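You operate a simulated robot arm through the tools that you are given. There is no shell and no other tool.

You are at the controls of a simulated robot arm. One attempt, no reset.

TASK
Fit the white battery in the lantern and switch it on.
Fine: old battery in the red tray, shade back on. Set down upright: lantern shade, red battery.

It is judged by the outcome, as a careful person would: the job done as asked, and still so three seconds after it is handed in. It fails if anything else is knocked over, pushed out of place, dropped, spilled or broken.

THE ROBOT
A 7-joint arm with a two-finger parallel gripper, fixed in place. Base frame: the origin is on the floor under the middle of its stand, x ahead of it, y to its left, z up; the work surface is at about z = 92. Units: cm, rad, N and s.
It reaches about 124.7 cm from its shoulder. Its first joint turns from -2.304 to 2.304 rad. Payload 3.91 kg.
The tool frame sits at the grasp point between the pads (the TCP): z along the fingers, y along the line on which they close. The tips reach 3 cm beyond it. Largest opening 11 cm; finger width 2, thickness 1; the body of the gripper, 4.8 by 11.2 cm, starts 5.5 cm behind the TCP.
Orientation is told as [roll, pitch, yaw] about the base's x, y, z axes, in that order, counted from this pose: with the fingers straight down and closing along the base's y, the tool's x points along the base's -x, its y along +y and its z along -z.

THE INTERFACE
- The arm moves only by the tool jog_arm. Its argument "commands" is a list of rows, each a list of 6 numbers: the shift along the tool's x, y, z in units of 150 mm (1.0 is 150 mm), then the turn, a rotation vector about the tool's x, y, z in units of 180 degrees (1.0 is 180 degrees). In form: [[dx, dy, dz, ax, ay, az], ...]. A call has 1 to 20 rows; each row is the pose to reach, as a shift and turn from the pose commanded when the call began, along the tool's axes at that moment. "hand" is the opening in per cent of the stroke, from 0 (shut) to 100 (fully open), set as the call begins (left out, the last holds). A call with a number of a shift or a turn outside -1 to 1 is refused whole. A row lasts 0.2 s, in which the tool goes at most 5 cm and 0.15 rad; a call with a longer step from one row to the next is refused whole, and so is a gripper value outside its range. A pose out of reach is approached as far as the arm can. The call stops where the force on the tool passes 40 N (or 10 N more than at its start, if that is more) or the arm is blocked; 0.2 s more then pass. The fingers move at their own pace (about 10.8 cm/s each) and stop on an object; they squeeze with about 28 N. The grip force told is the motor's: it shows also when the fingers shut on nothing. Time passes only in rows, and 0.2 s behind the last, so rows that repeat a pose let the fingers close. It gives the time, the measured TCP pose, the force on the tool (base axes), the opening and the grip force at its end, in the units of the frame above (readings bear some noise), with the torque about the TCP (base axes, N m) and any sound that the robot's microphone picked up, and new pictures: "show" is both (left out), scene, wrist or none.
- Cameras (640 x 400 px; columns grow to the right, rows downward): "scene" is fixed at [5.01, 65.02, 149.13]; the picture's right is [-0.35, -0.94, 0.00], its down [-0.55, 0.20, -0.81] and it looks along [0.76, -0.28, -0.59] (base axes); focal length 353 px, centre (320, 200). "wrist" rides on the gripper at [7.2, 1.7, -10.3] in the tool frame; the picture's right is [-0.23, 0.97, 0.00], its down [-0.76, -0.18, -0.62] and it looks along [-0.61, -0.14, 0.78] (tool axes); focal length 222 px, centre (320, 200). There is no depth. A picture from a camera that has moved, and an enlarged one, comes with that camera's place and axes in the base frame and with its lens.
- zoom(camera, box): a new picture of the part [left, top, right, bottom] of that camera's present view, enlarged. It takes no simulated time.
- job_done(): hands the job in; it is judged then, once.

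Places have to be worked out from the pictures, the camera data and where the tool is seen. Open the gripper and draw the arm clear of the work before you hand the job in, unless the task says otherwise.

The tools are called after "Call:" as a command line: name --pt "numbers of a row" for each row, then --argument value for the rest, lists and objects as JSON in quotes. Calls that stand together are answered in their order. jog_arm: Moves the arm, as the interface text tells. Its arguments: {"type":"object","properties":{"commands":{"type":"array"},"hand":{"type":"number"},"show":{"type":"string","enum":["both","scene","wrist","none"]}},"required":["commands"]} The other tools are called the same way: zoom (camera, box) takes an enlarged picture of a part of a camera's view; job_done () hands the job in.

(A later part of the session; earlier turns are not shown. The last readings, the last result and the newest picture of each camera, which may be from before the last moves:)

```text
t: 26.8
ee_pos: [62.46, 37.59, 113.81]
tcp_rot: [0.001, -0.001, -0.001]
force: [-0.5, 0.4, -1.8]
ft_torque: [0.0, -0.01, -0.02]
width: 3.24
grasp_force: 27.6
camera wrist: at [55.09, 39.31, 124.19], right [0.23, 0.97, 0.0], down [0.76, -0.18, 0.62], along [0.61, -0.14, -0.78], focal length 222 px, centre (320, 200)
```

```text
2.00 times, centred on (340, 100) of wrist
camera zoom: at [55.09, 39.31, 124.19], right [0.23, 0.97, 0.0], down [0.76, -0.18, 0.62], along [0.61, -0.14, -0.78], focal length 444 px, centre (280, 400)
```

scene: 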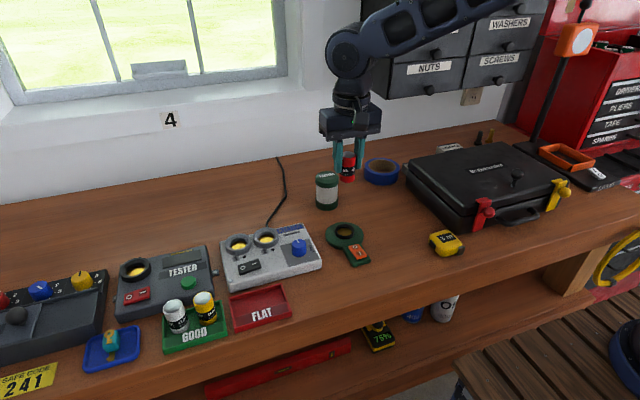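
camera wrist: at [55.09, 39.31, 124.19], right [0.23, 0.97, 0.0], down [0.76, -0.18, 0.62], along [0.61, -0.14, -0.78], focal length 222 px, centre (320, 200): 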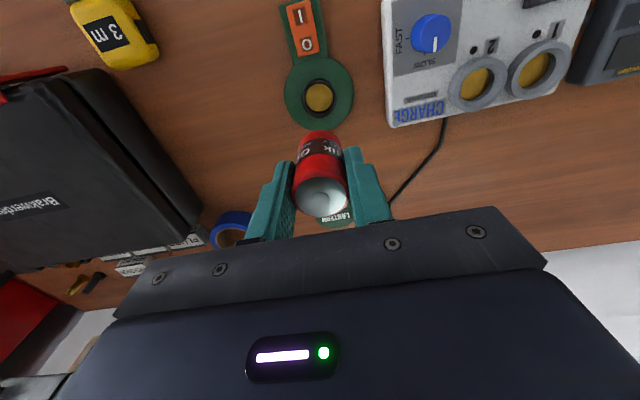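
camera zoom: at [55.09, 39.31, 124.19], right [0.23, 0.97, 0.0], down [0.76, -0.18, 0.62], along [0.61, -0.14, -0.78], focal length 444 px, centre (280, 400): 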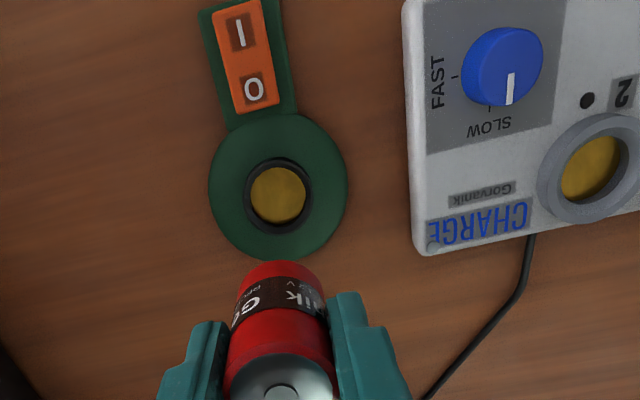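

The socket is now empty and the battery hangs upright. I carry it toward the red tray, first part of the way at height.

Call:
jog_arm --pt "0.03 0.06 0 0 0 0" --pt "0.1 0.18 0 0 0 0" --pt "0.19 0.36 0 0 0 0" --pt "0.3 0.56 0 0 0 0" --pt "0.41 0.76 0 0 0 0" --pt "0.5 0.92 0 0 0 0" --pt "0.54 1.0 0 0 0 0" --pt "0.54 1.0 0 0 0 0" --show "none"

Call:
jog_arm --pt "0.05 0.1 0 0 0 0" --pt "0.14 0.27 0 0 0 0" --pt "0.24 0.45 0 0 0 0" --pt "0.3 0.563 0 0 0 0" --pt "0.3 0.563 0 0 0 0"

Call:
zoom --camera "wrist" --box '[200, 0, 440, 200]'

Call:
zoom --camera "scene" --box '[130, 220, 330, 360]'

```text
t: 28.6
ee_pos: [54.23, 52.48, 113.73]
tcp_rot: [0.0, 0.0, 0.001]
force: [0.3, -0.6, -1.7]
ft_torque: [0.01, 0.01, -0.03]
width: 3.21
grasp_force: 28.0
```

```text
t: 29.8
ee_pos: [49.64, 61.23, 113.91]
tcp_rot: [0.0, -0.001, 0.001]
force: [-0.2, -0.4, -1.7]
ft_torque: [-0.03, 0.03, 0.02]
width: 3.25
grasp_force: 28.8
camera wrist: at [42.37, 62.75, 124.11], right [0.23, 0.97, 0.0], down [0.76, -0.18, 0.62], along [0.61, -0.14, -0.78], focal length 222 px, centre (320, 200)
```

scene: 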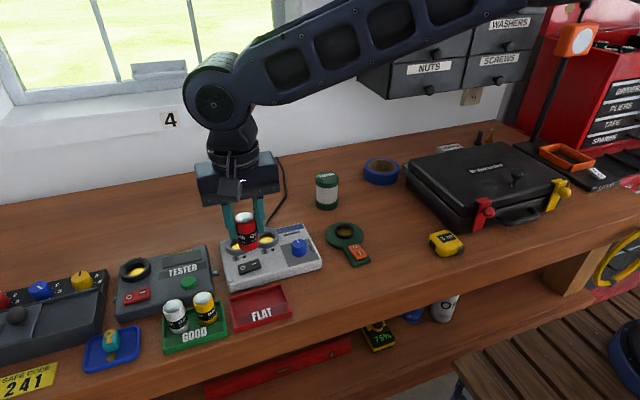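
wrist: 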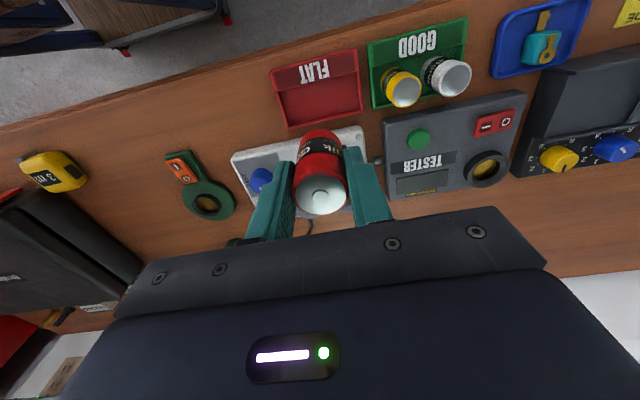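

```text
2.00 times, centred on (320, 100) of wrist
camera zoom: at [42.37, 62.75, 124.11], right [0.23, 0.97, 0.0], down [0.76, -0.18, 0.62], along [0.61, -0.14, -0.78], focal length 444 px, centre (320, 400)
```

zoom: 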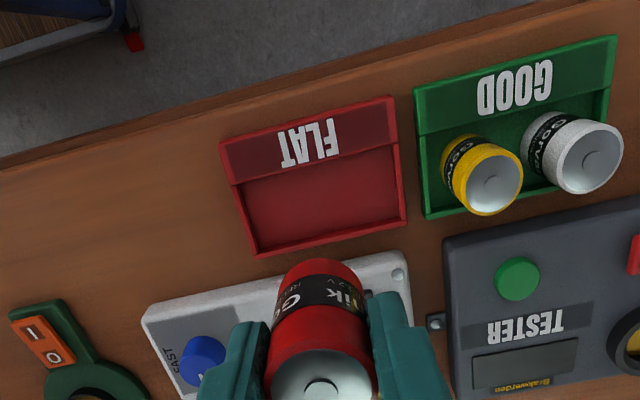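

```text
2.86 times, centred on (230, 290) of scene
camera zoom: at [5.01, 65.02, 149.13], right [-0.35, -0.94, 0.0], down [-0.55, 0.2, -0.81], along [0.76, -0.28, -0.59], focal length 1009 px, centre (577, -57)
```

zoom: 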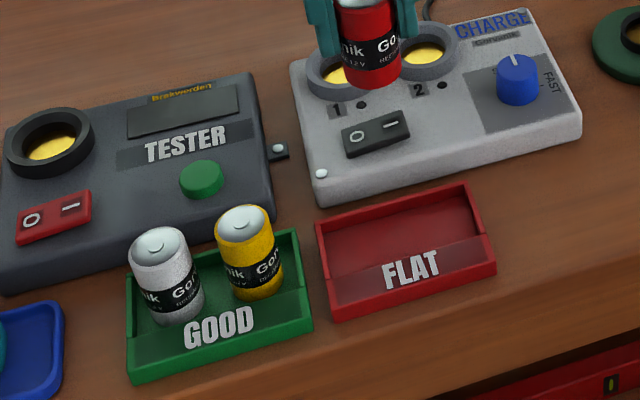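

The TCP projects onto the red tray's clear floor; I judge its middle at (50.05, 61.1). I correct slightly and lower the battery until its base is about 2 cm above the tray floor.

Call:
jog_arm --pt "-0.017 0.007 0.1 0 0 0" --pt "-0.017 0.007 0.26 0 0 0" --pt "-0.017 0.007 0.43 0 0 0" --pt "-0.017 0.007 0.6 0 0 0" --pt "-0.017 0.007 0.76 0 0 0" --pt "-0.017 0.007 0.88 0 0 0" --pt "-0.017 0.007 0.963 0 0 0" --pt "-0.017 0.007 0.963 0 0 0"

Call:
zoom --camera "wrist" --box '[200, 40, 440, 220]'

Call:
zoom --camera "scene" --box '[200, 240, 320, 350]'

```text
t: 31.6
ee_pos: [49.83, 61.18, 99.43]
tcp_rot: [0.0, -0.001, 0.0]
force: [0.1, -0.2, -1.6]
ft_torque: [-0.03, 0.0, 0.01]
width: 3.22
grasp_force: 27.7
camera wrist: at [42.7, 62.77, 109.74], right [0.23, 0.97, 0.0], down [0.76, -0.18, 0.62], along [0.61, -0.14, -0.78], focal length 222 px, centre (320, 200)
```

scene: 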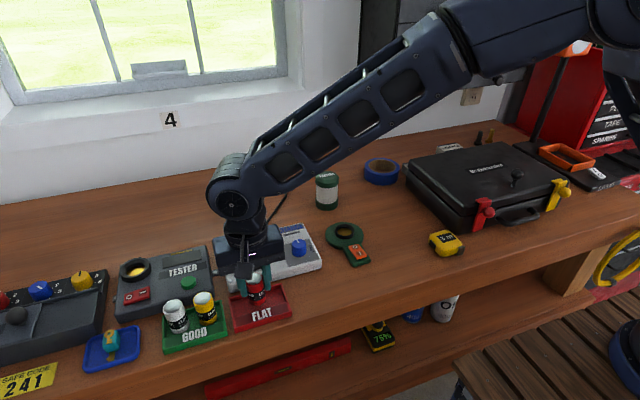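
wrist: 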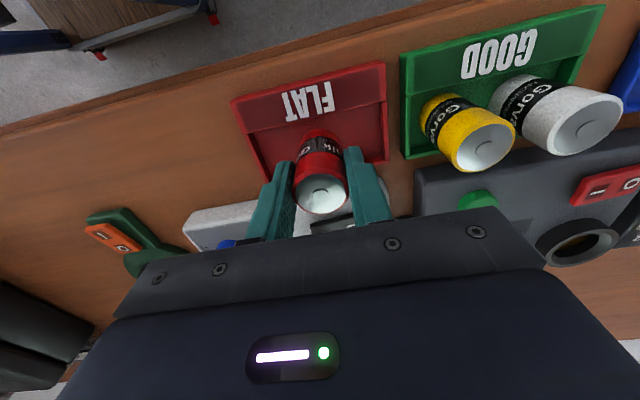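

```text
2.22 times, centred on (320, 130) of wrist
camera zoom: at [42.7, 62.77, 109.74], right [0.23, 0.97, 0.0], down [0.76, -0.18, 0.62], along [0.61, -0.14, -0.78], focal length 494 px, centre (320, 356)
```

zoom: 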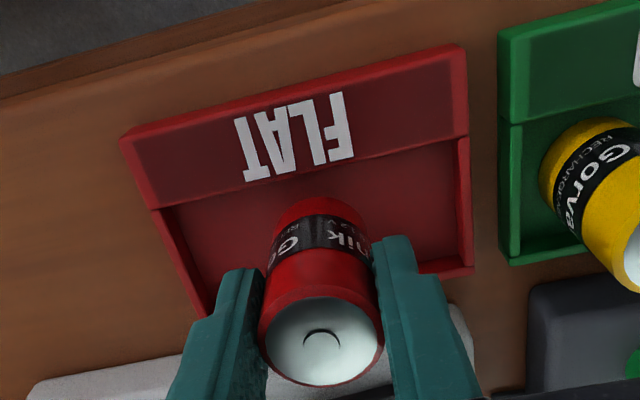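

```text
3.64 times, centred on (260, 295) of scene
camera zoom: at [5.01, 65.02, 149.13], right [-0.35, -0.94, 0.0], down [-0.55, 0.2, -0.81], along [0.76, -0.28, -0.59], focal length 1284 px, centre (538, -146)
```

zoom: 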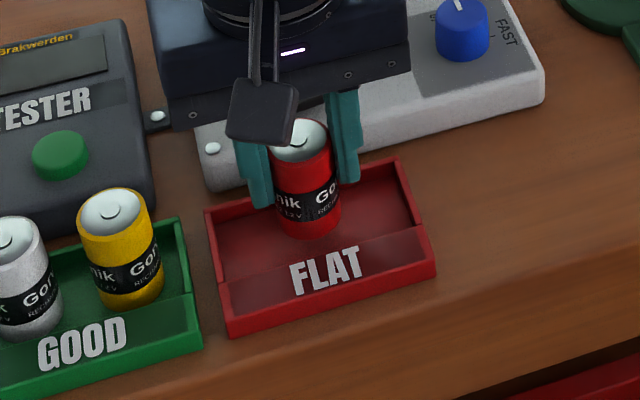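

The battery hangs over the tray's clear floor, between the label ledge (x≈47.9) and the rear wall (x≈51.9). I lower it in fine steps and watch the force.

Call:
jog_arm --pt "0 0 0.02 0 0 0" --pt "0 0 0.04 0 0 0" --pt "0 0 0.06 0 0 0" --pt "0 0 0.075 0 0 0" --pt "0 0 0.085 0 0 0" --pt "0 0 0.085 0 0 0" --show "none"

Call:
jog_arm --pt "0 0 0.007 0 0 0" --pt "0 0 0.014 0 0 0" --pt "0 0 0.014 0 0 0" --show "wrist"

Call:
zoom --camera "scene" --box '[200, 240, 320, 350]'

```text
t: 33.0
ee_pos: [49.84, 61.16, 98.19]
tcp_rot: [0.0, -0.001, 0.0]
force: [0.8, 0.2, -1.5]
ft_torque: [-0.02, -0.01, 0.01]
width: 3.2
grasp_force: 27.6
```

```text
t: 33.8
ee_pos: [50.04, 61.1, 98.06]
tcp_rot: [0.0, 0.0, -0.001]
force: [-2.4, -0.2, 5.8]
ft_torque: [-0.08, 0.13, -0.02]
width: 3.22
grasp_force: 28.0
camera wrist: at [42.73, 62.78, 108.29], right [0.23, 0.97, 0.0], down [0.76, -0.18, 0.62], along [0.61, -0.14, -0.78], focal length 222 px, centre (320, 200)
```

wrist: 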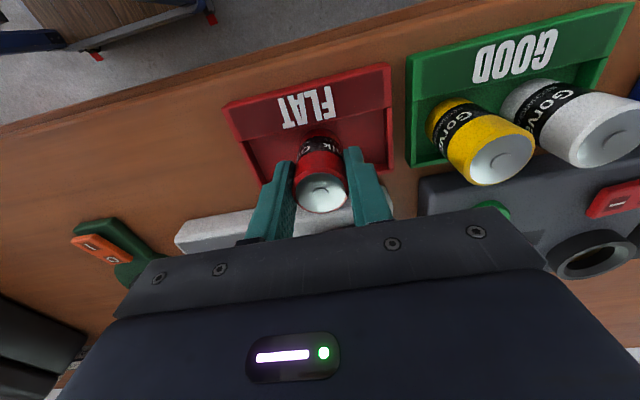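

```text
3.64 times, centred on (260, 295) of scene
camera zoom: at [5.01, 65.02, 149.13], right [-0.35, -0.94, 0.0], down [-0.55, 0.2, -0.81], along [0.76, -0.28, -0.59], focal length 1284 px, centre (538, -146)
```

zoom: 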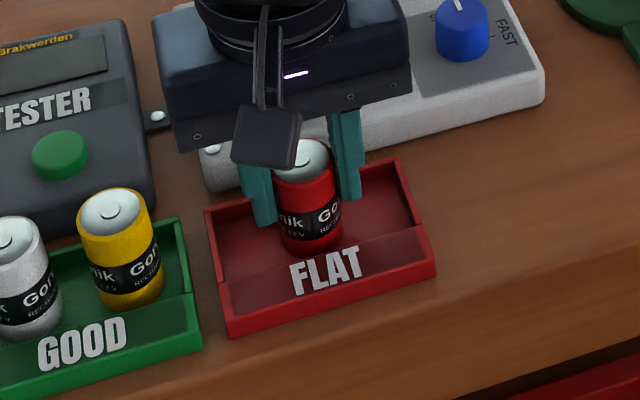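

Light contact (about +7 N change) at TCP z≈98.05, and the base looks level on the floor behind the label ledge. I open the fingers to release.

Call:
jog_arm --pt "0 0 0 0 0 0" --pt "0 0 0 0 0 0" --pt "0 0 0 0 0 0" --hand 55

Call:
zoom --camera "scene" --box '[200, 240, 320, 350]'

Call:
zoom --camera "wrist" --box '[200, 40, 440, 220]'

```text
t: 34.6
ee_pos: [50.12, 61.2, 97.99]
tcp_rot: [0.0, 0.0, 0.001]
force: [-0.7, 0.9, -0.7]
ft_torque: [0.0, 0.0, 0.01]
width: 6.04
grasp_force: 0.0
camera wrist: at [42.77, 62.77, 108.24], right [0.23, 0.97, 0.0], down [0.76, -0.18, 0.62], along [0.61, -0.14, -0.78], focal length 222 px, centre (320, 200)
```

scene: 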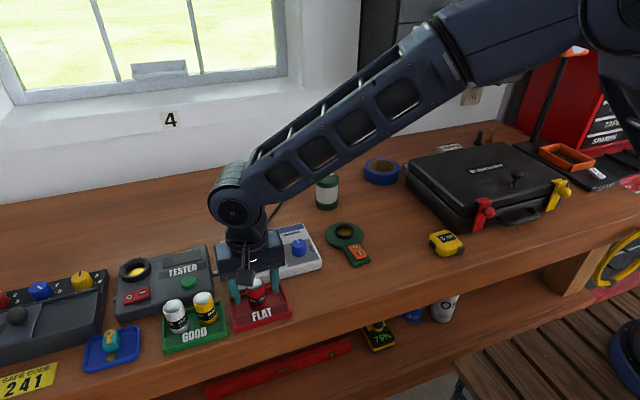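
wrist: 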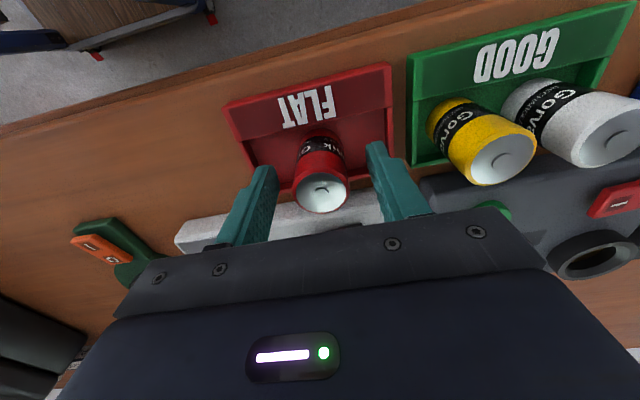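

```text
3.64 times, centred on (260, 295) of scene
camera zoom: at [5.01, 65.02, 149.13], right [-0.35, -0.94, 0.0], down [-0.55, 0.2, -0.81], along [0.76, -0.28, -0.59], focal length 1284 px, centre (538, -146)
```

zoom: 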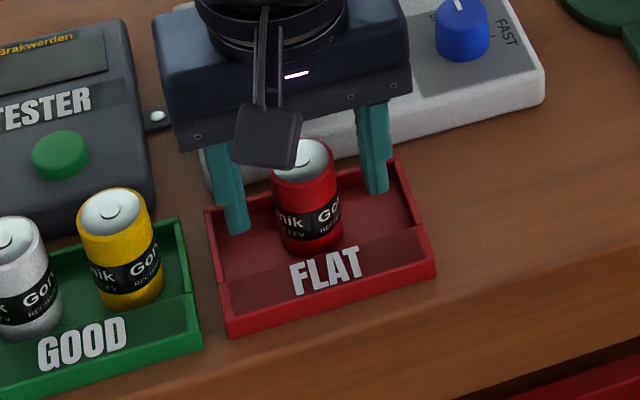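

```text
2.22 times, centred on (320, 130) of wrist
camera zoom: at [42.77, 62.77, 108.24], right [0.23, 0.97, 0.0], down [0.76, -0.18, 0.62], along [0.61, -0.14, -0.78], focal length 494 px, centre (320, 356)
```

zoom: 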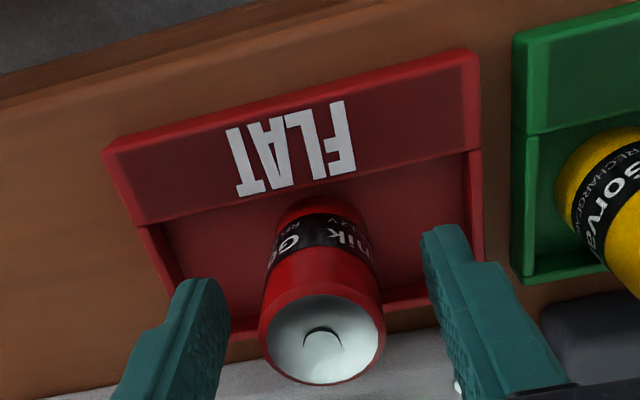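

The red battery stands upright in the tray, free. I raise straight up, then move above the white battery (about (50.2, 75.4)) while turning the gripper 45° so the fingers clear the yellow battery and the tester.

Call:
jog_arm --pt "0 0 -0.05 0 0 0" --pt "0 0 -0.15 0 0 0" --pt "0 0 -0.3 0 0 0" --pt "0 0 -0.5 0 0 0" --pt "0 0 -0.7 0 0 0" --pt "0 0 -0.88 0 0 0" --pt "0 0 -0.98 0 0 0" --pt "0 0 -0.98 0 0 0" --show "none"

Call:
jog_arm --pt "0 0.1 0 0 0 0.035" --pt "0 0.25 0 0 0 0.075" --pt "0 0.42 0 0 0 0.115" --pt "0 0.6 0 0 0 0.155" --pt "0 0.76 0 0 0 0.195" --pt "-0.007 0.9 0 0 0 0.23" --pt "-0.013 0.953 0 0 0 0.25" --pt "-0.013 0.953 0 0 0 0.25"

Call:
zoom --camera "wrist" --box '[200, 0, 440, 200]'

Call:
zoom --camera "scene" --box '[130, 240, 310, 360]'

```text
t: 36.4
ee_pos: [50.07, 61.08, 112.54]
tcp_rot: [-0.001, 0.001, 0.002]
force: [-0.1, -0.5, 0.4]
ft_torque: [0.03, -0.02, -0.04]
width: 6.03
grasp_force: 0.0
```

```text
t: 38.2
ee_pos: [50.16, 75.44, 112.61]
tcp_rot: [-0.001, -0.001, -0.787]
force: [0.7, -0.3, 0.1]
ft_torque: [-0.02, 0.02, 0.03]
width: 6.04
grasp_force: 0.0
camera wrist: at [46.28, 81.65, 122.91], right [0.85, 0.53, 0.0], down [0.41, -0.66, 0.62], along [0.33, -0.53, -0.78], focal length 222 px, centre (320, 200)
```

scene: 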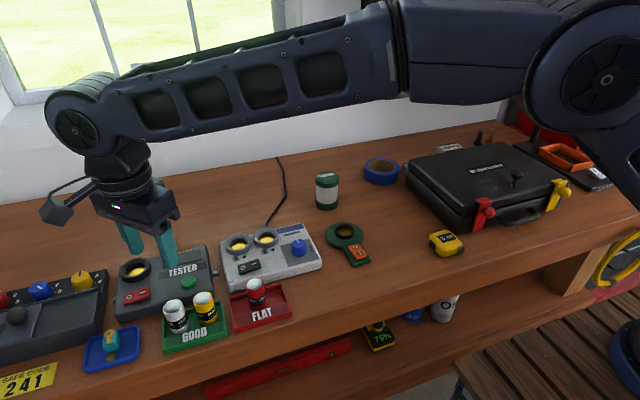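
wrist: 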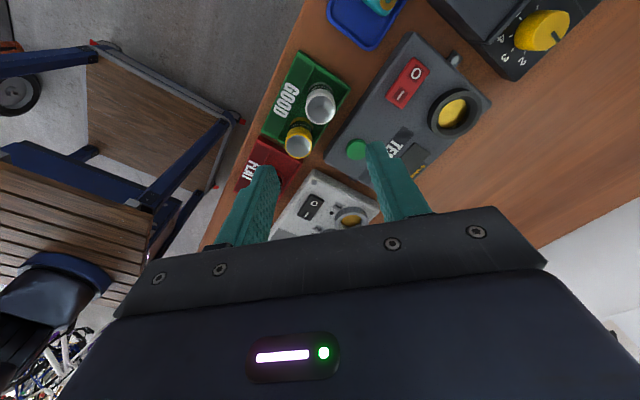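

```text
2.00 times, centred on (320, 100) of wrist
camera zoom: at [46.28, 81.65, 122.91], right [0.85, 0.53, 0.0], down [0.41, -0.66, 0.62], along [0.33, -0.53, -0.78], focal length 444 px, centre (320, 400)
```

zoom: 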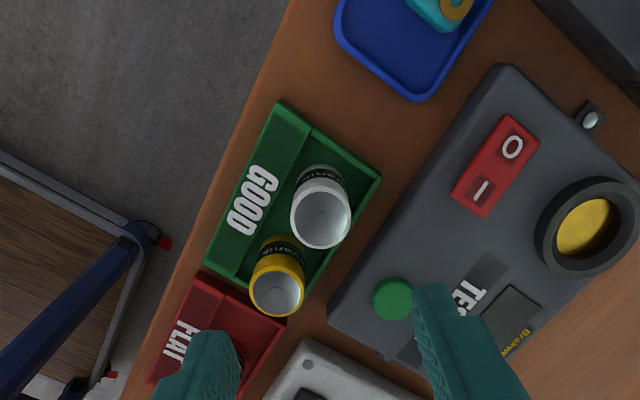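

```text
3.33 times, centred on (220, 300) of scene
camera zoom: at [5.01, 65.02, 149.13], right [-0.35, -0.94, 0.0], down [-0.55, 0.2, -0.81], along [0.76, -0.28, -0.59], focal length 1177 px, centre (653, -133)
```

zoom: 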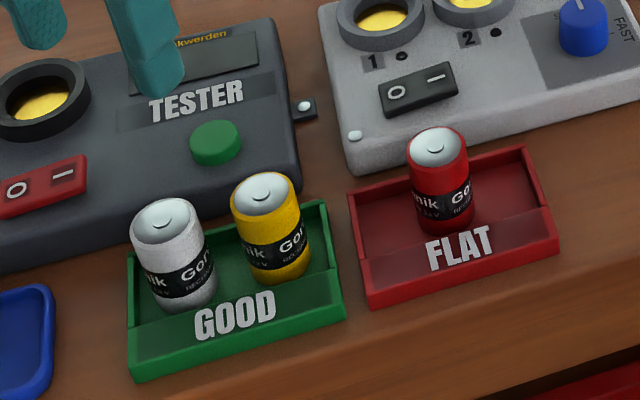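

The white battery measures at about (50.2, 75.5), nearly under the TCP. I narrow the fingers to about 5 cm and descend to just above it, then check again.

Call:
jog_arm --pt "0.007 0.002 0.1 0 0 0" --pt "0.007 0.002 0.25 0 0 0" --pt "0.007 0.002 0.4 0 0 0" --pt "0.007 0.002 0.53 0 0 0" --pt "0.007 0.002 0.63 0 0 0" --pt "0.007 0.002 0.63 0 0 0" --hand 45

Call:
zoom --camera "wrist" --box '[200, 40, 440, 220]'

Call:
zoom --camera "scene" --box '[130, 240, 250, 360]'

```text
t: 39.6
ee_pos: [50.34, 75.44, 103.4]
tcp_rot: [0.0, 0.001, -0.785]
force: [0.0, -0.8, 0.1]
ft_torque: [0.01, 0.02, -0.02]
width: 4.92
grasp_force: 0.0
camera wrist: at [46.28, 81.78, 113.58], right [0.85, 0.53, 0.0], down [0.41, -0.66, 0.62], along [0.33, -0.53, -0.78], focal length 222 px, centre (320, 200)
```

scene: 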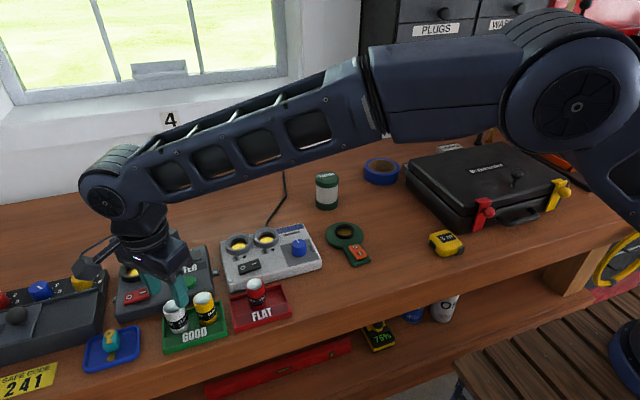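
wrist: 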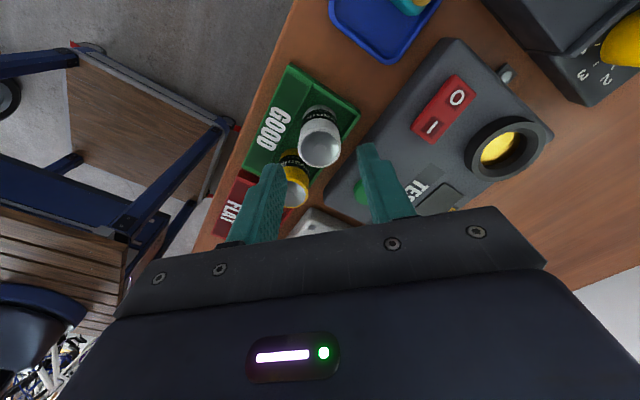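

```text
2.22 times, centred on (320, 130) of wrist
camera zoom: at [46.28, 81.78, 113.58], right [0.85, 0.53, 0.0], down [0.41, -0.66, 0.62], along [0.33, -0.53, -0.78], focal length 494 px, centre (320, 356)
```

zoom: 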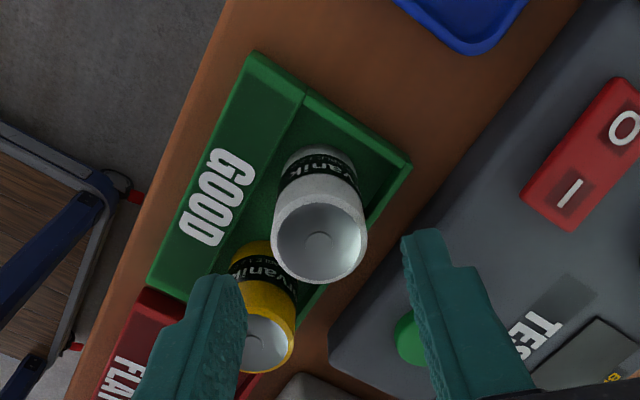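

```text
3.33 times, centred on (190, 300) of scene
camera zoom: at [5.01, 65.02, 149.13], right [-0.35, -0.94, 0.0], down [-0.55, 0.2, -0.81], along [0.76, -0.28, -0.59], focal length 1177 px, centre (753, -133)
```

zoom: 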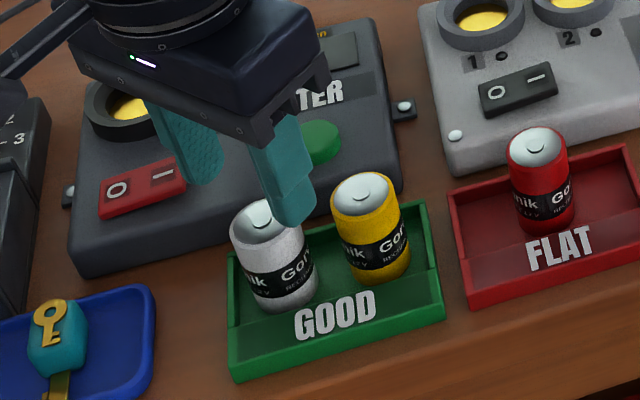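

The white battery is centred in the closing direction and about 0.2 cm off along tool x. I correct that and descend to TCP z≈98.1 around it.

Call:
jog_arm --pt "0.013 0.003 0.06 0 0 0" --pt "0.013 0.003 0.13 0 0 0" --pt "0.013 0.003 0.2 0 0 0" --pt "0.013 0.003 0.27 0 0 0" --pt "0.013 0.003 0.32 0 0 0" --pt "0.013 0.003 0.345 0 0 0" --pt "0.013 0.003 0.345 0 0 0"

Call:
zoom --camera "wrist" --box '[200, 40, 440, 220]'

Call:
zoom --camera "scene" --box '[130, 240, 250, 360]'

```text
t: 41.2
ee_pos: [49.96, 75.69, 98.06]
tcp_rot: [0.0, 0.001, -0.784]
force: [0.3, -0.1, 0.1]
ft_torque: [-0.01, -0.01, -0.01]
width: 4.96
grasp_force: 0.1
camera wrist: at [46.11, 81.93, 108.34], right [0.85, 0.53, 0.0], down [0.41, -0.66, 0.62], along [0.33, -0.53, -0.78], focal length 222 px, centre (320, 200)
```

scene: 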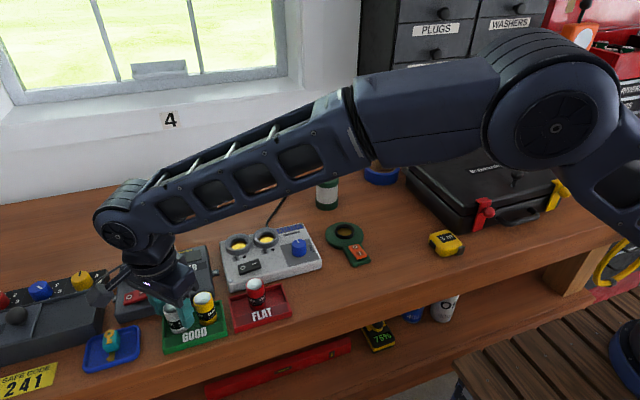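
wrist: 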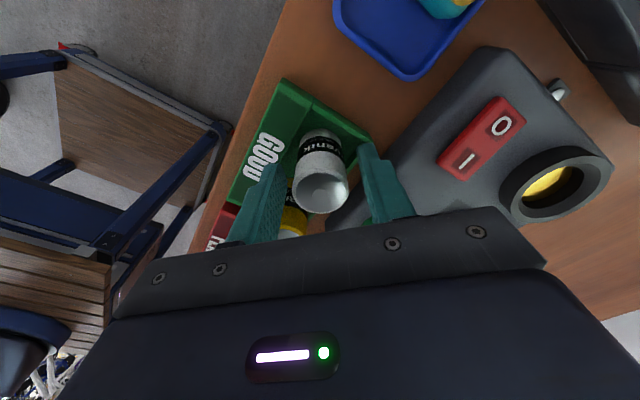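

```text
2.22 times, centred on (320, 130) of wrist
camera zoom: at [46.11, 81.93, 108.34], right [0.85, 0.53, 0.0], down [0.41, -0.66, 0.62], along [0.33, -0.53, -0.78], focal length 494 px, centre (320, 356)
```

zoom: 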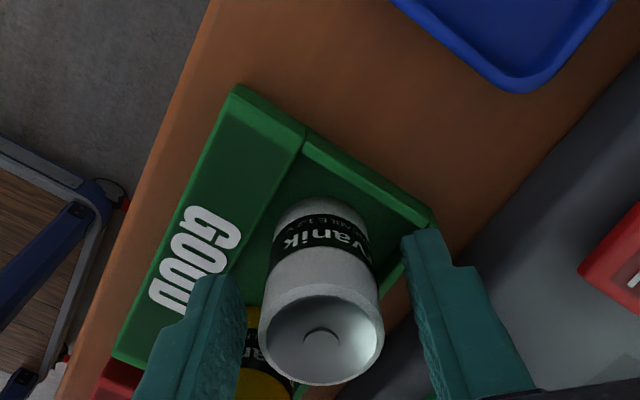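

```text
3.33 times, centred on (190, 300) of scene
camera zoom: at [5.01, 65.02, 149.13], right [-0.35, -0.94, 0.0], down [-0.55, 0.2, -0.81], along [0.76, -0.28, -0.59], focal length 1177 px, centre (753, -133)
```

zoom: 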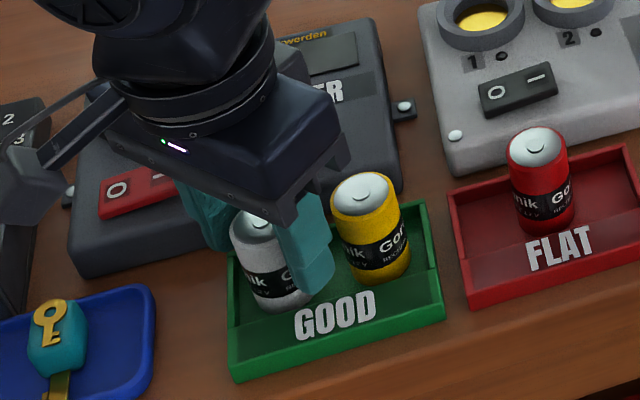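

The battery sits between the fingers but about 0.3 cm ahead along tool x compared with how I held the red one. I shift by that amount and then close.

Call:
jog_arm --pt "0.01 0 0 0 0 0" --pt "0.022 0 0 0 0 0" --pt "0.022 0 0 0 0 0" --show "wrist"

Call:
jog_arm --pt "0 0 0 0 0 0" --pt "0 0 0 0 0 0" --pt "0 0 0 0 0 0" --hand 0

Call:
zoom --camera "wrist" --box '[220, 60, 420, 240]'

Call:
zoom --camera "scene" --box '[130, 240, 250, 360]'

```text
t: 42.0
ee_pos: [49.91, 75.82, 98.07]
tcp_rot: [0.001, 0.0, -0.784]
force: [0.0, -0.7, 0.4]
ft_torque: [-0.01, -0.01, -0.03]
width: 4.95
grasp_force: 0.0
camera wrist: at [45.85, 82.19, 108.35], right [0.85, 0.53, 0.0], down [0.41, -0.66, 0.62], along [0.33, -0.53, -0.78], focal length 222 px, centre (320, 200)
```

wrist: 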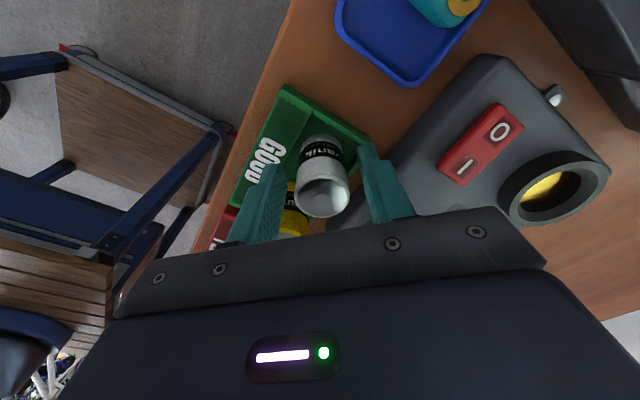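

```text
t: 42.8
ee_pos: [49.84, 75.98, 98.07]
tcp_rot: [-0.001, 0.0, -0.786]
force: [-0.1, 0.3, -0.4]
ft_torque: [-0.03, 0.0, 0.01]
width: 3.21
grasp_force: 28.0
camera wrist: at [45.84, 82.19, 108.35], right [0.85, 0.53, 0.0], down [0.41, -0.66, 0.62], along [0.33, -0.53, -0.78], focal length 222 px, centre (320, 200)
```

scene: 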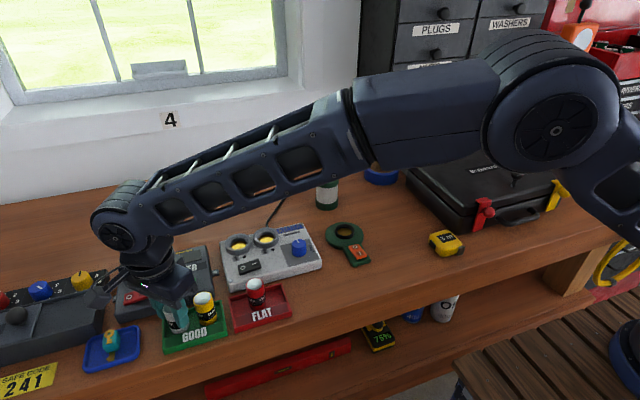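
wrist: 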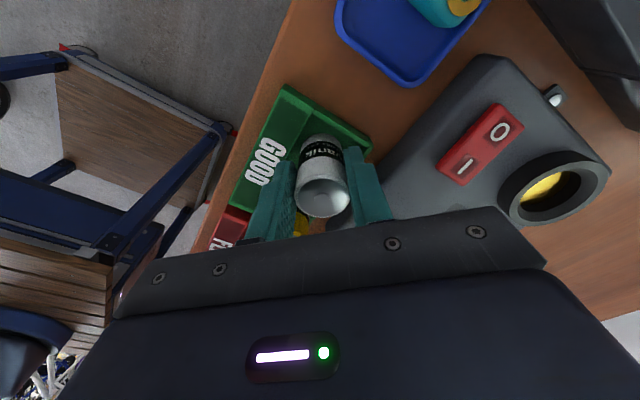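

```text
2.22 times, centred on (320, 150) of wrist
camera zoom: at [45.84, 82.19, 108.35], right [0.85, 0.53, 0.0], down [0.41, -0.66, 0.62], along [0.33, -0.53, -0.78], focal length 494 px, centre (320, 311)
```

zoom: 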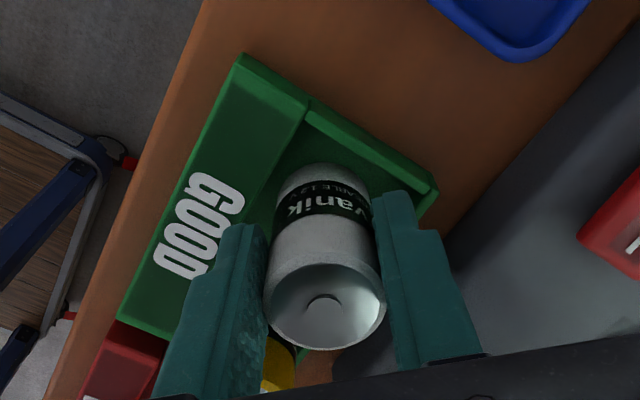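

```text
3.33 times, centred on (190, 300) of scene
camera zoom: at [5.01, 65.02, 149.13], right [-0.35, -0.94, 0.0], down [-0.55, 0.2, -0.81], along [0.76, -0.28, -0.59], focal length 1177 px, centre (753, -133)
```

zoom: 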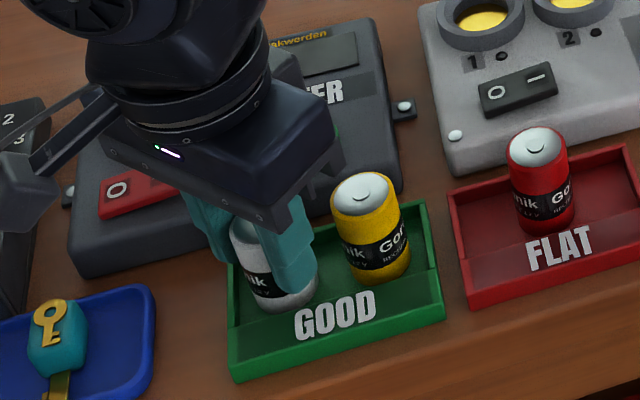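

Gripped at 3.21 cm, with the same in-grip position as the red battery had. I lift it straight up out of the tray.

Call:
jog_arm --pt "0 0 -0.02 0 0 0" --pt "0 0 -0.05 0 0 0" --pt "0 0 -0.1 0 0 0" --pt "0 0 -0.2 0 0 0" --pt "0 0 -0.34 0 0 0" --pt "0 0 -0.5 0 0 0" --pt "0 0 -0.66 0 0 0" --pt "0 0 -0.82 0 0 0" --pt "0 0 -0.95 0 0 0" --pt "0 0 -1.0 0 0 0" --pt "0 0 -1.0 0 0 0"

Call:
zoom --camera "scene" --box '[60, 180, 280, 360]'

```text
t: 45.2
ee_pos: [49.83, 76.03, 112.94]
tcp_rot: [0.0, 0.001, -0.787]
force: [-0.4, 0.1, -1.8]
ft_torque: [0.0, 0.02, -0.01]
width: 3.22
grasp_force: 27.7
camera wrist: at [45.9, 82.36, 123.3], right [0.85, 0.53, 0.0], down [0.41, -0.66, 0.62], along [0.33, -0.53, -0.78], focal length 222 px, centre (320, 200)
```

scene: 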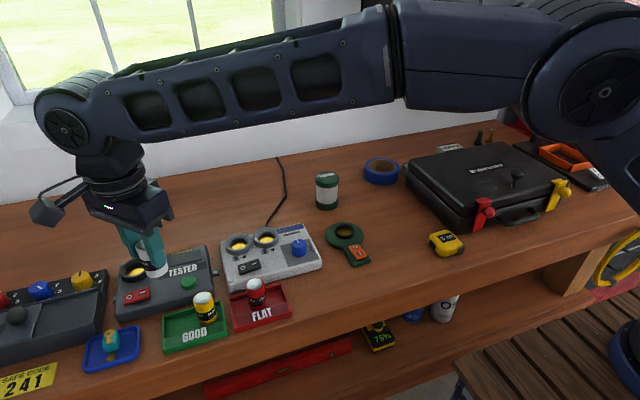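
wrist: 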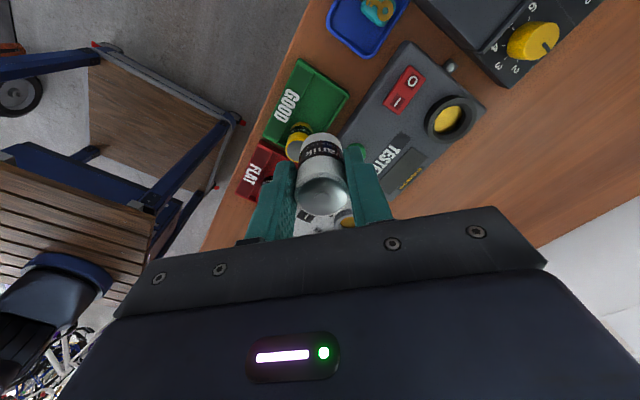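

```text
2.22 times, centred on (170, 270) of scene
camera zoom: at [5.01, 65.02, 149.13], right [-0.35, -0.94, 0.0], down [-0.55, 0.2, -0.81], along [0.76, -0.28, -0.59], focal length 785 px, centre (653, 44)
```

zoom: 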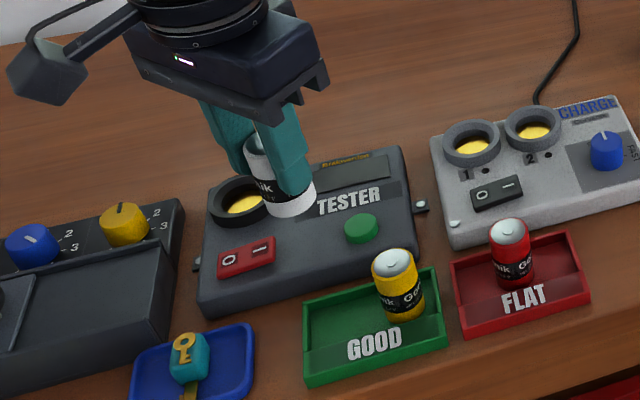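

The white battery is clear and the yellow and red ones are undisturbed. I turn back to yaw 0 while starting toward the lantern.

Call:
jog_arm --pt "-0.05 -0.03 0 0 0 -0.03" --pt "-0.14 -0.08 0 0 0 -0.07" --pt "-0.25 -0.14 0 0 0 -0.11" --pt "-0.36 -0.21 0 0 0 -0.15" --pt "-0.47 -0.27 0 0 0 -0.19" --pt "-0.55 -0.32 0 0 0 -0.225" --pt "-0.589 -0.344 0 0 0 -0.25" --pt "-0.589 -0.344 0 0 0 -0.25" --show "scene"

```text
t: 47.0
ee_pos: [52.37, 66.05, 112.78]
tcp_rot: [0.0, -0.001, 0.002]
force: [-0.2, -0.6, -1.8]
ft_torque: [0.0, 0.02, 0.01]
width: 3.22
grasp_force: 27.5
```

scene: 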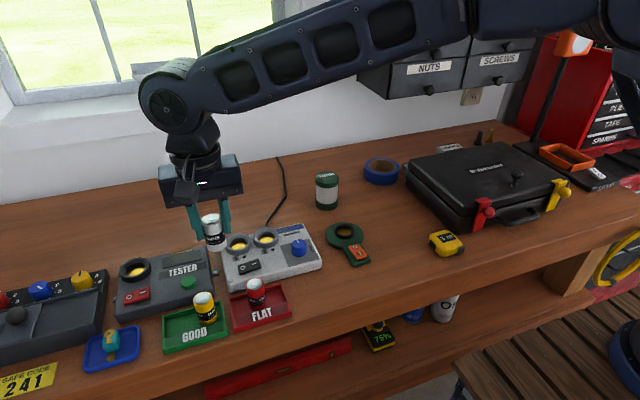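

Yaw is back at 0. I carry on in two legs to above the lantern socket at (62.41, 37.55).

Call:
jog_arm --pt "-0.03 -0.08 0 0 0 0" --pt "-0.08 -0.22 0 0 0 0" --pt "-0.15 -0.4 0 0 0 0" --pt "-0.22 -0.6 0 0 0 0" --pt "-0.3 -0.8 0 0 0 0" --pt "-0.369 -1.0 0 0 0 0" --show "none"

Call:
jog_arm --pt "-0.05 -0.15 0 0 0 0" --pt "-0.11 -0.34 0 0 0 0" --pt "-0.175 -0.54 0 0 0 0" --pt "-0.24 -0.73 0 0 0 0" --pt "-0.28 -0.85 0 0 0 0" --pt "-0.294 -0.896 0 0 0 0" --pt "-0.294 -0.896 0 0 0 0"

Call:
zoom --camera "wrist" --box '[220, 40, 420, 220]'

Call:
zoom --camera "scene" --box '[305, 140, 401, 270]'

```text
t: 48.4
ee_pos: [57.93, 51.21, 112.91]
tcp_rot: [0.001, 0.0, 0.002]
force: [-0.3, 0.7, -1.2]
ft_torque: [-0.04, -0.01, -0.02]
width: 3.22
grasp_force: 28.4
```

```text
t: 50.0
ee_pos: [62.28, 37.67, 113.09]
tcp_rot: [0.001, 0.0, -0.002]
force: [-0.3, 0.2, -1.5]
ft_torque: [-0.02, 0.0, 0.0]
width: 3.23
grasp_force: 27.9
camera wrist: at [55.1, 39.28, 123.4], right [0.23, 0.97, 0.0], down [0.76, -0.18, 0.62], along [0.61, -0.14, -0.78], focal length 222 px, centre (320, 200)
```

scene: 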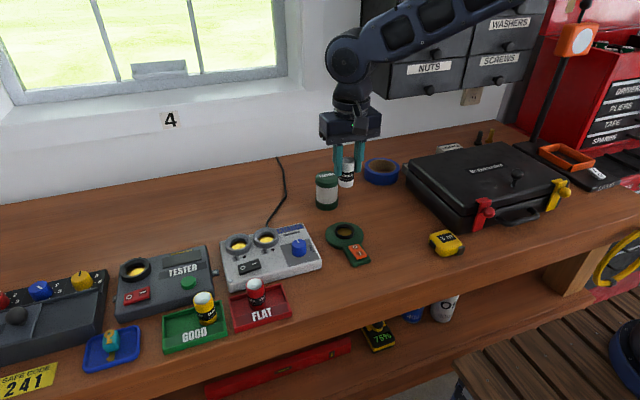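
wrist: 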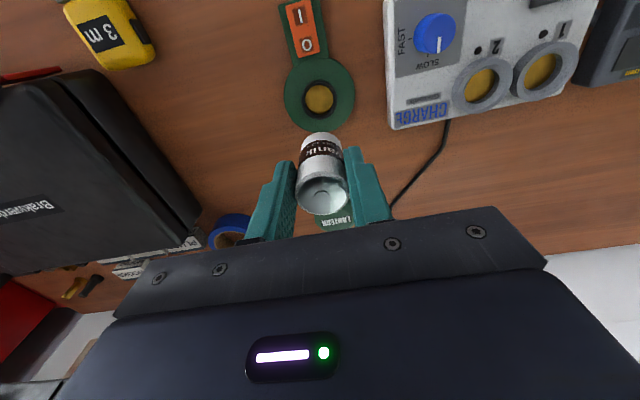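

```text
2.22 times, centred on (320, 130) of wrist
camera zoom: at [55.1, 39.28, 123.4], right [0.23, 0.97, 0.0], down [0.76, -0.18, 0.62], along [0.61, -0.14, -0.78], focal length 494 px, centre (320, 356)
```

zoom: 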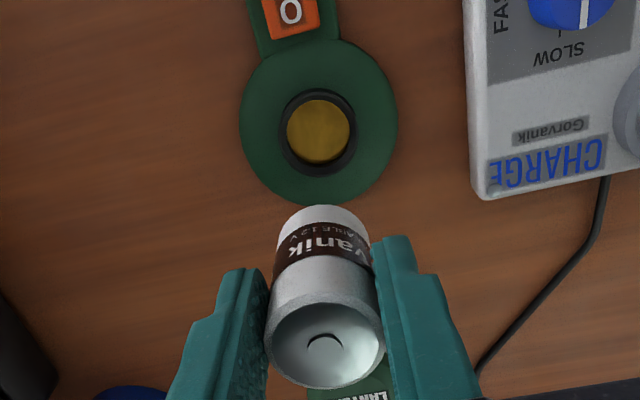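

```text
3.08 times, centred on (353, 205) of scene
camera zoom: at [5.01, 65.02, 149.13], right [-0.35, -0.94, 0.0], down [-0.55, 0.2, -0.81], along [0.76, -0.28, -0.59], focal length 1086 px, centre (218, 185)
```

zoom: 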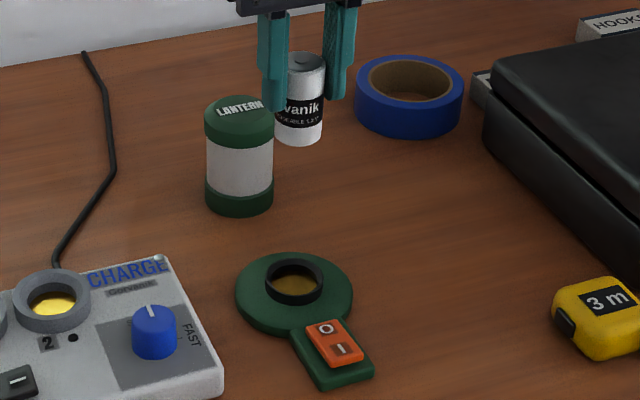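

The socket is at about (62.4, 37.6) and the battery is held nearly as the red one was, perhaps 0.1 cm toward −x. I correct by +0.1 cm in x and descend until the base is just above the socket ring.

Call:
jog_arm --pt "-0.006 0 0.1 0 0 0" --pt "-0.006 0 0.25 0 0 0" --pt "-0.006 0 0.4 0 0 0" --pt "-0.006 0 0.55 0 0 0" --pt "-0.006 0 0.68 0 0 0" --pt "-0.006 0 0.77 0 0 0" --pt "-0.006 0 0.807 0 0 0" --pt "-0.006 0 0.807 0 0 0"

Call:
zoom --camera "wrist" --box '[250, 60, 390, 220]'

Call:
zoom --camera "scene" --box '[315, 195, 379, 255]'

```text
t: 51.8
ee_pos: [62.49, 37.66, 100.78]
tcp_rot: [0.0, -0.001, -0.001]
force: [0.1, -0.8, -1.9]
ft_torque: [0.01, 0.0, -0.02]
width: 3.22
grasp_force: 27.9
camera wrist: at [55.17, 39.26, 111.13], right [0.23, 0.97, 0.0], down [0.76, -0.18, 0.62], along [0.61, -0.14, -0.78], focal length 222 px, centre (320, 200)
```

scene: 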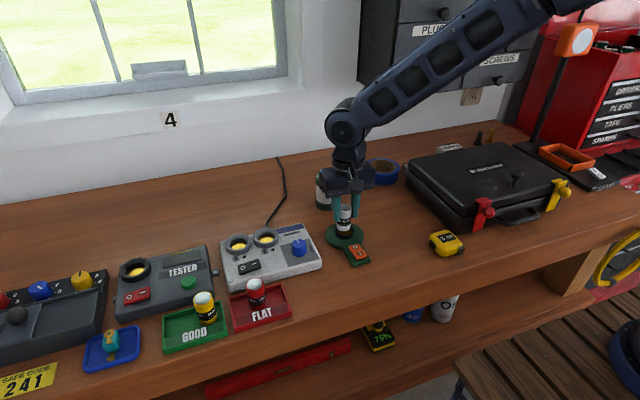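
wrist: 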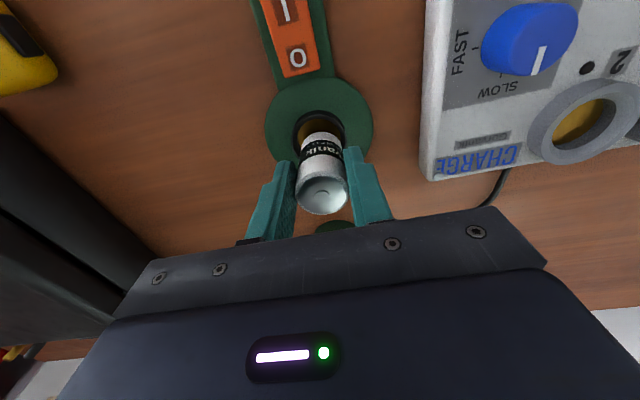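

```text
2.50 times, centred on (320, 140) of wrist
camera zoom: at [55.17, 39.26, 111.13], right [0.23, 0.97, 0.0], down [0.76, -0.18, 0.62], along [0.61, -0.14, -0.78], focal length 555 px, centre (320, 350)
```

zoom: 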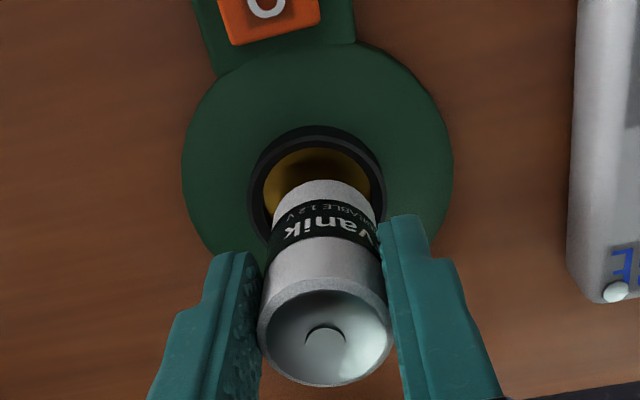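

```text
6.67 times, centred on (347, 225) of scene
camera zoom: at [5.01, 65.02, 149.13], right [-0.35, -0.94, 0.0], down [-0.55, 0.2, -0.81], along [0.76, -0.28, -0.59], focal length 2354 px, centre (140, 33)
```

zoom: 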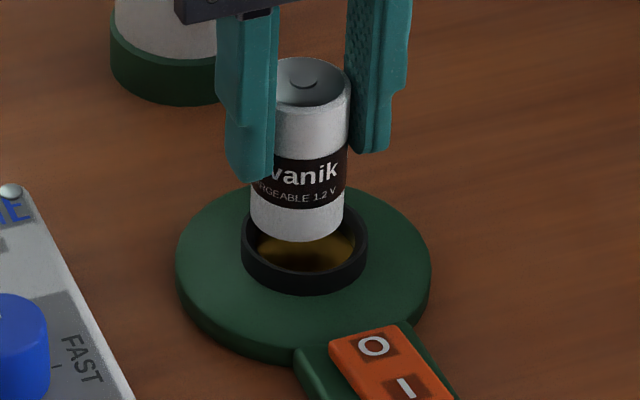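

Both views show the battery about 0.2 cm toward +y of the socket centre, and x within roughly 0.1–0.2 cm. I shift by (−0.15, −0.21) cm, come down slightly and recheck.

Call:
jog_arm --pt "0.005 -0.007 0.01 0 0 0" --pt "0.01 -0.014 0.03 0 0 0" --pt "0.01 -0.014 0.03 0 0 0" --show "none"

Call:
zoom --camera "wrist" --box '[270, 80, 370, 180]'

Call:
zoom --camera "scene" --box '[323, 205, 371, 250]'

```text
t: 52.6
ee_pos: [62.27, 37.4, 100.45]
tcp_rot: [0.001, -0.001, 0.002]
force: [-0.3, 0.1, -1.0]
ft_torque: [0.01, 0.02, 0.01]
width: 3.24
grasp_force: 28.0
```

```text
4.00 times, centred on (320, 130) of wrist
camera zoom: at [55.0, 39.06, 110.73], right [0.23, 0.97, 0.0], down [0.76, -0.18, 0.62], along [0.61, -0.14, -0.78], focal length 888 px, centre (320, 480)
```

zoom: 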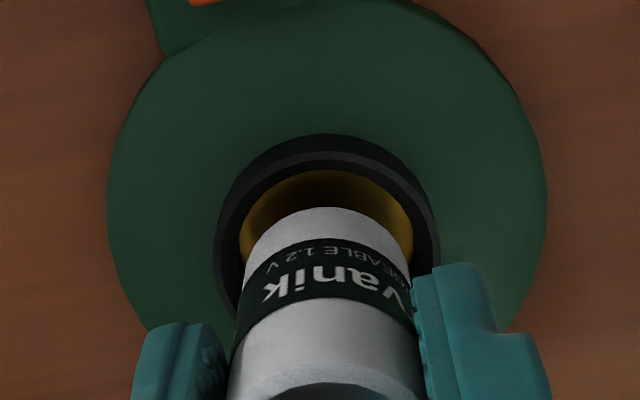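

```text
8.89 times, centred on (347, 228) of scene
camera zoom: at [5.01, 65.02, 149.13], right [-0.35, -0.94, 0.0], down [-0.55, 0.2, -0.81], along [0.76, -0.28, -0.59], focal length 3138 px, centre (80, -44)
```

zoom: 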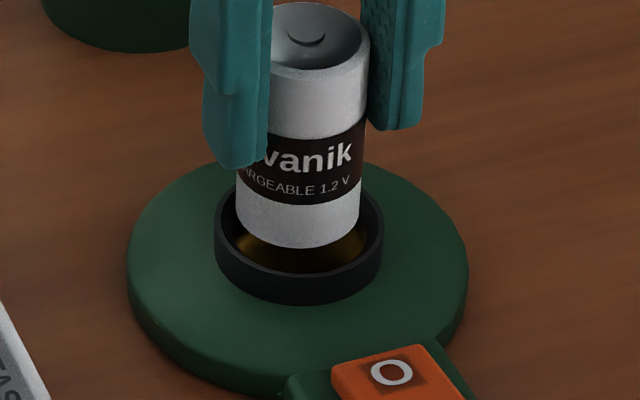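

In both views the battery is now centred in y over the ring, and x agrees with where the red one came out. I lower slowly past the ring top and read the forces.

Call:
jog_arm --pt "0 0 0.01 0 0 0" --pt "0 0 0.02 0 0 0" --pt "0 0 0.03 0 0 0" --pt "0 0 0.04 0 0 0" --pt "0 0 0.04 0 0 0" --show "none"

Call:
zoom --camera "wrist" --box '[270, 80, 370, 180]'

Call:
zoom --camera "scene" --box '[323, 205, 371, 250]'

```text
t: 53.8
ee_pos: [62.29, 37.39, 99.82]
tcp_rot: [0.001, 0.0, 0.0]
force: [-2.6, 2.9, 18.3]
ft_torque: [0.28, -0.21, 0.07]
width: 3.23
grasp_force: 28.0
```

```text
4.00 times, centred on (320, 130) of wrist
camera zoom: at [55.01, 39.14, 110.18], right [0.23, 0.97, 0.0], down [0.76, -0.18, 0.62], along [0.61, -0.14, -0.78], focal length 888 px, centre (320, 480)
```

zoom: 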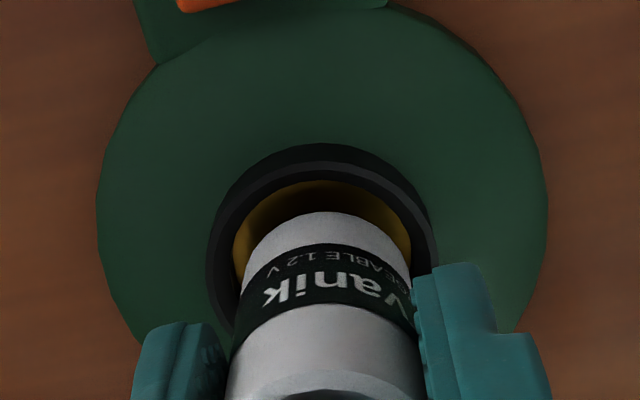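

```text
8.89 times, centred on (347, 228) of scene
camera zoom: at [5.01, 65.02, 149.13], right [-0.35, -0.94, 0.0], down [-0.55, 0.2, -0.81], along [0.76, -0.28, -0.59], focal length 3138 px, centre (80, -44)
```

zoom: 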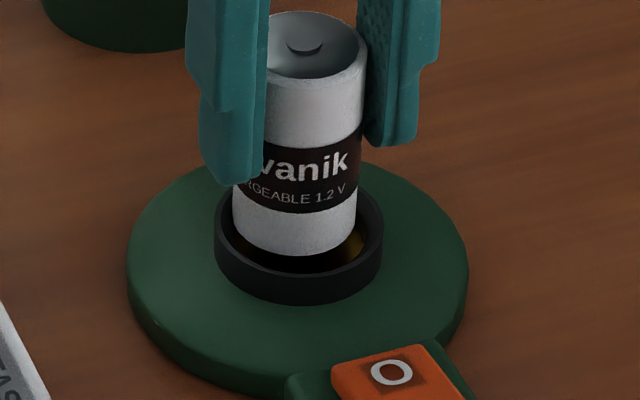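

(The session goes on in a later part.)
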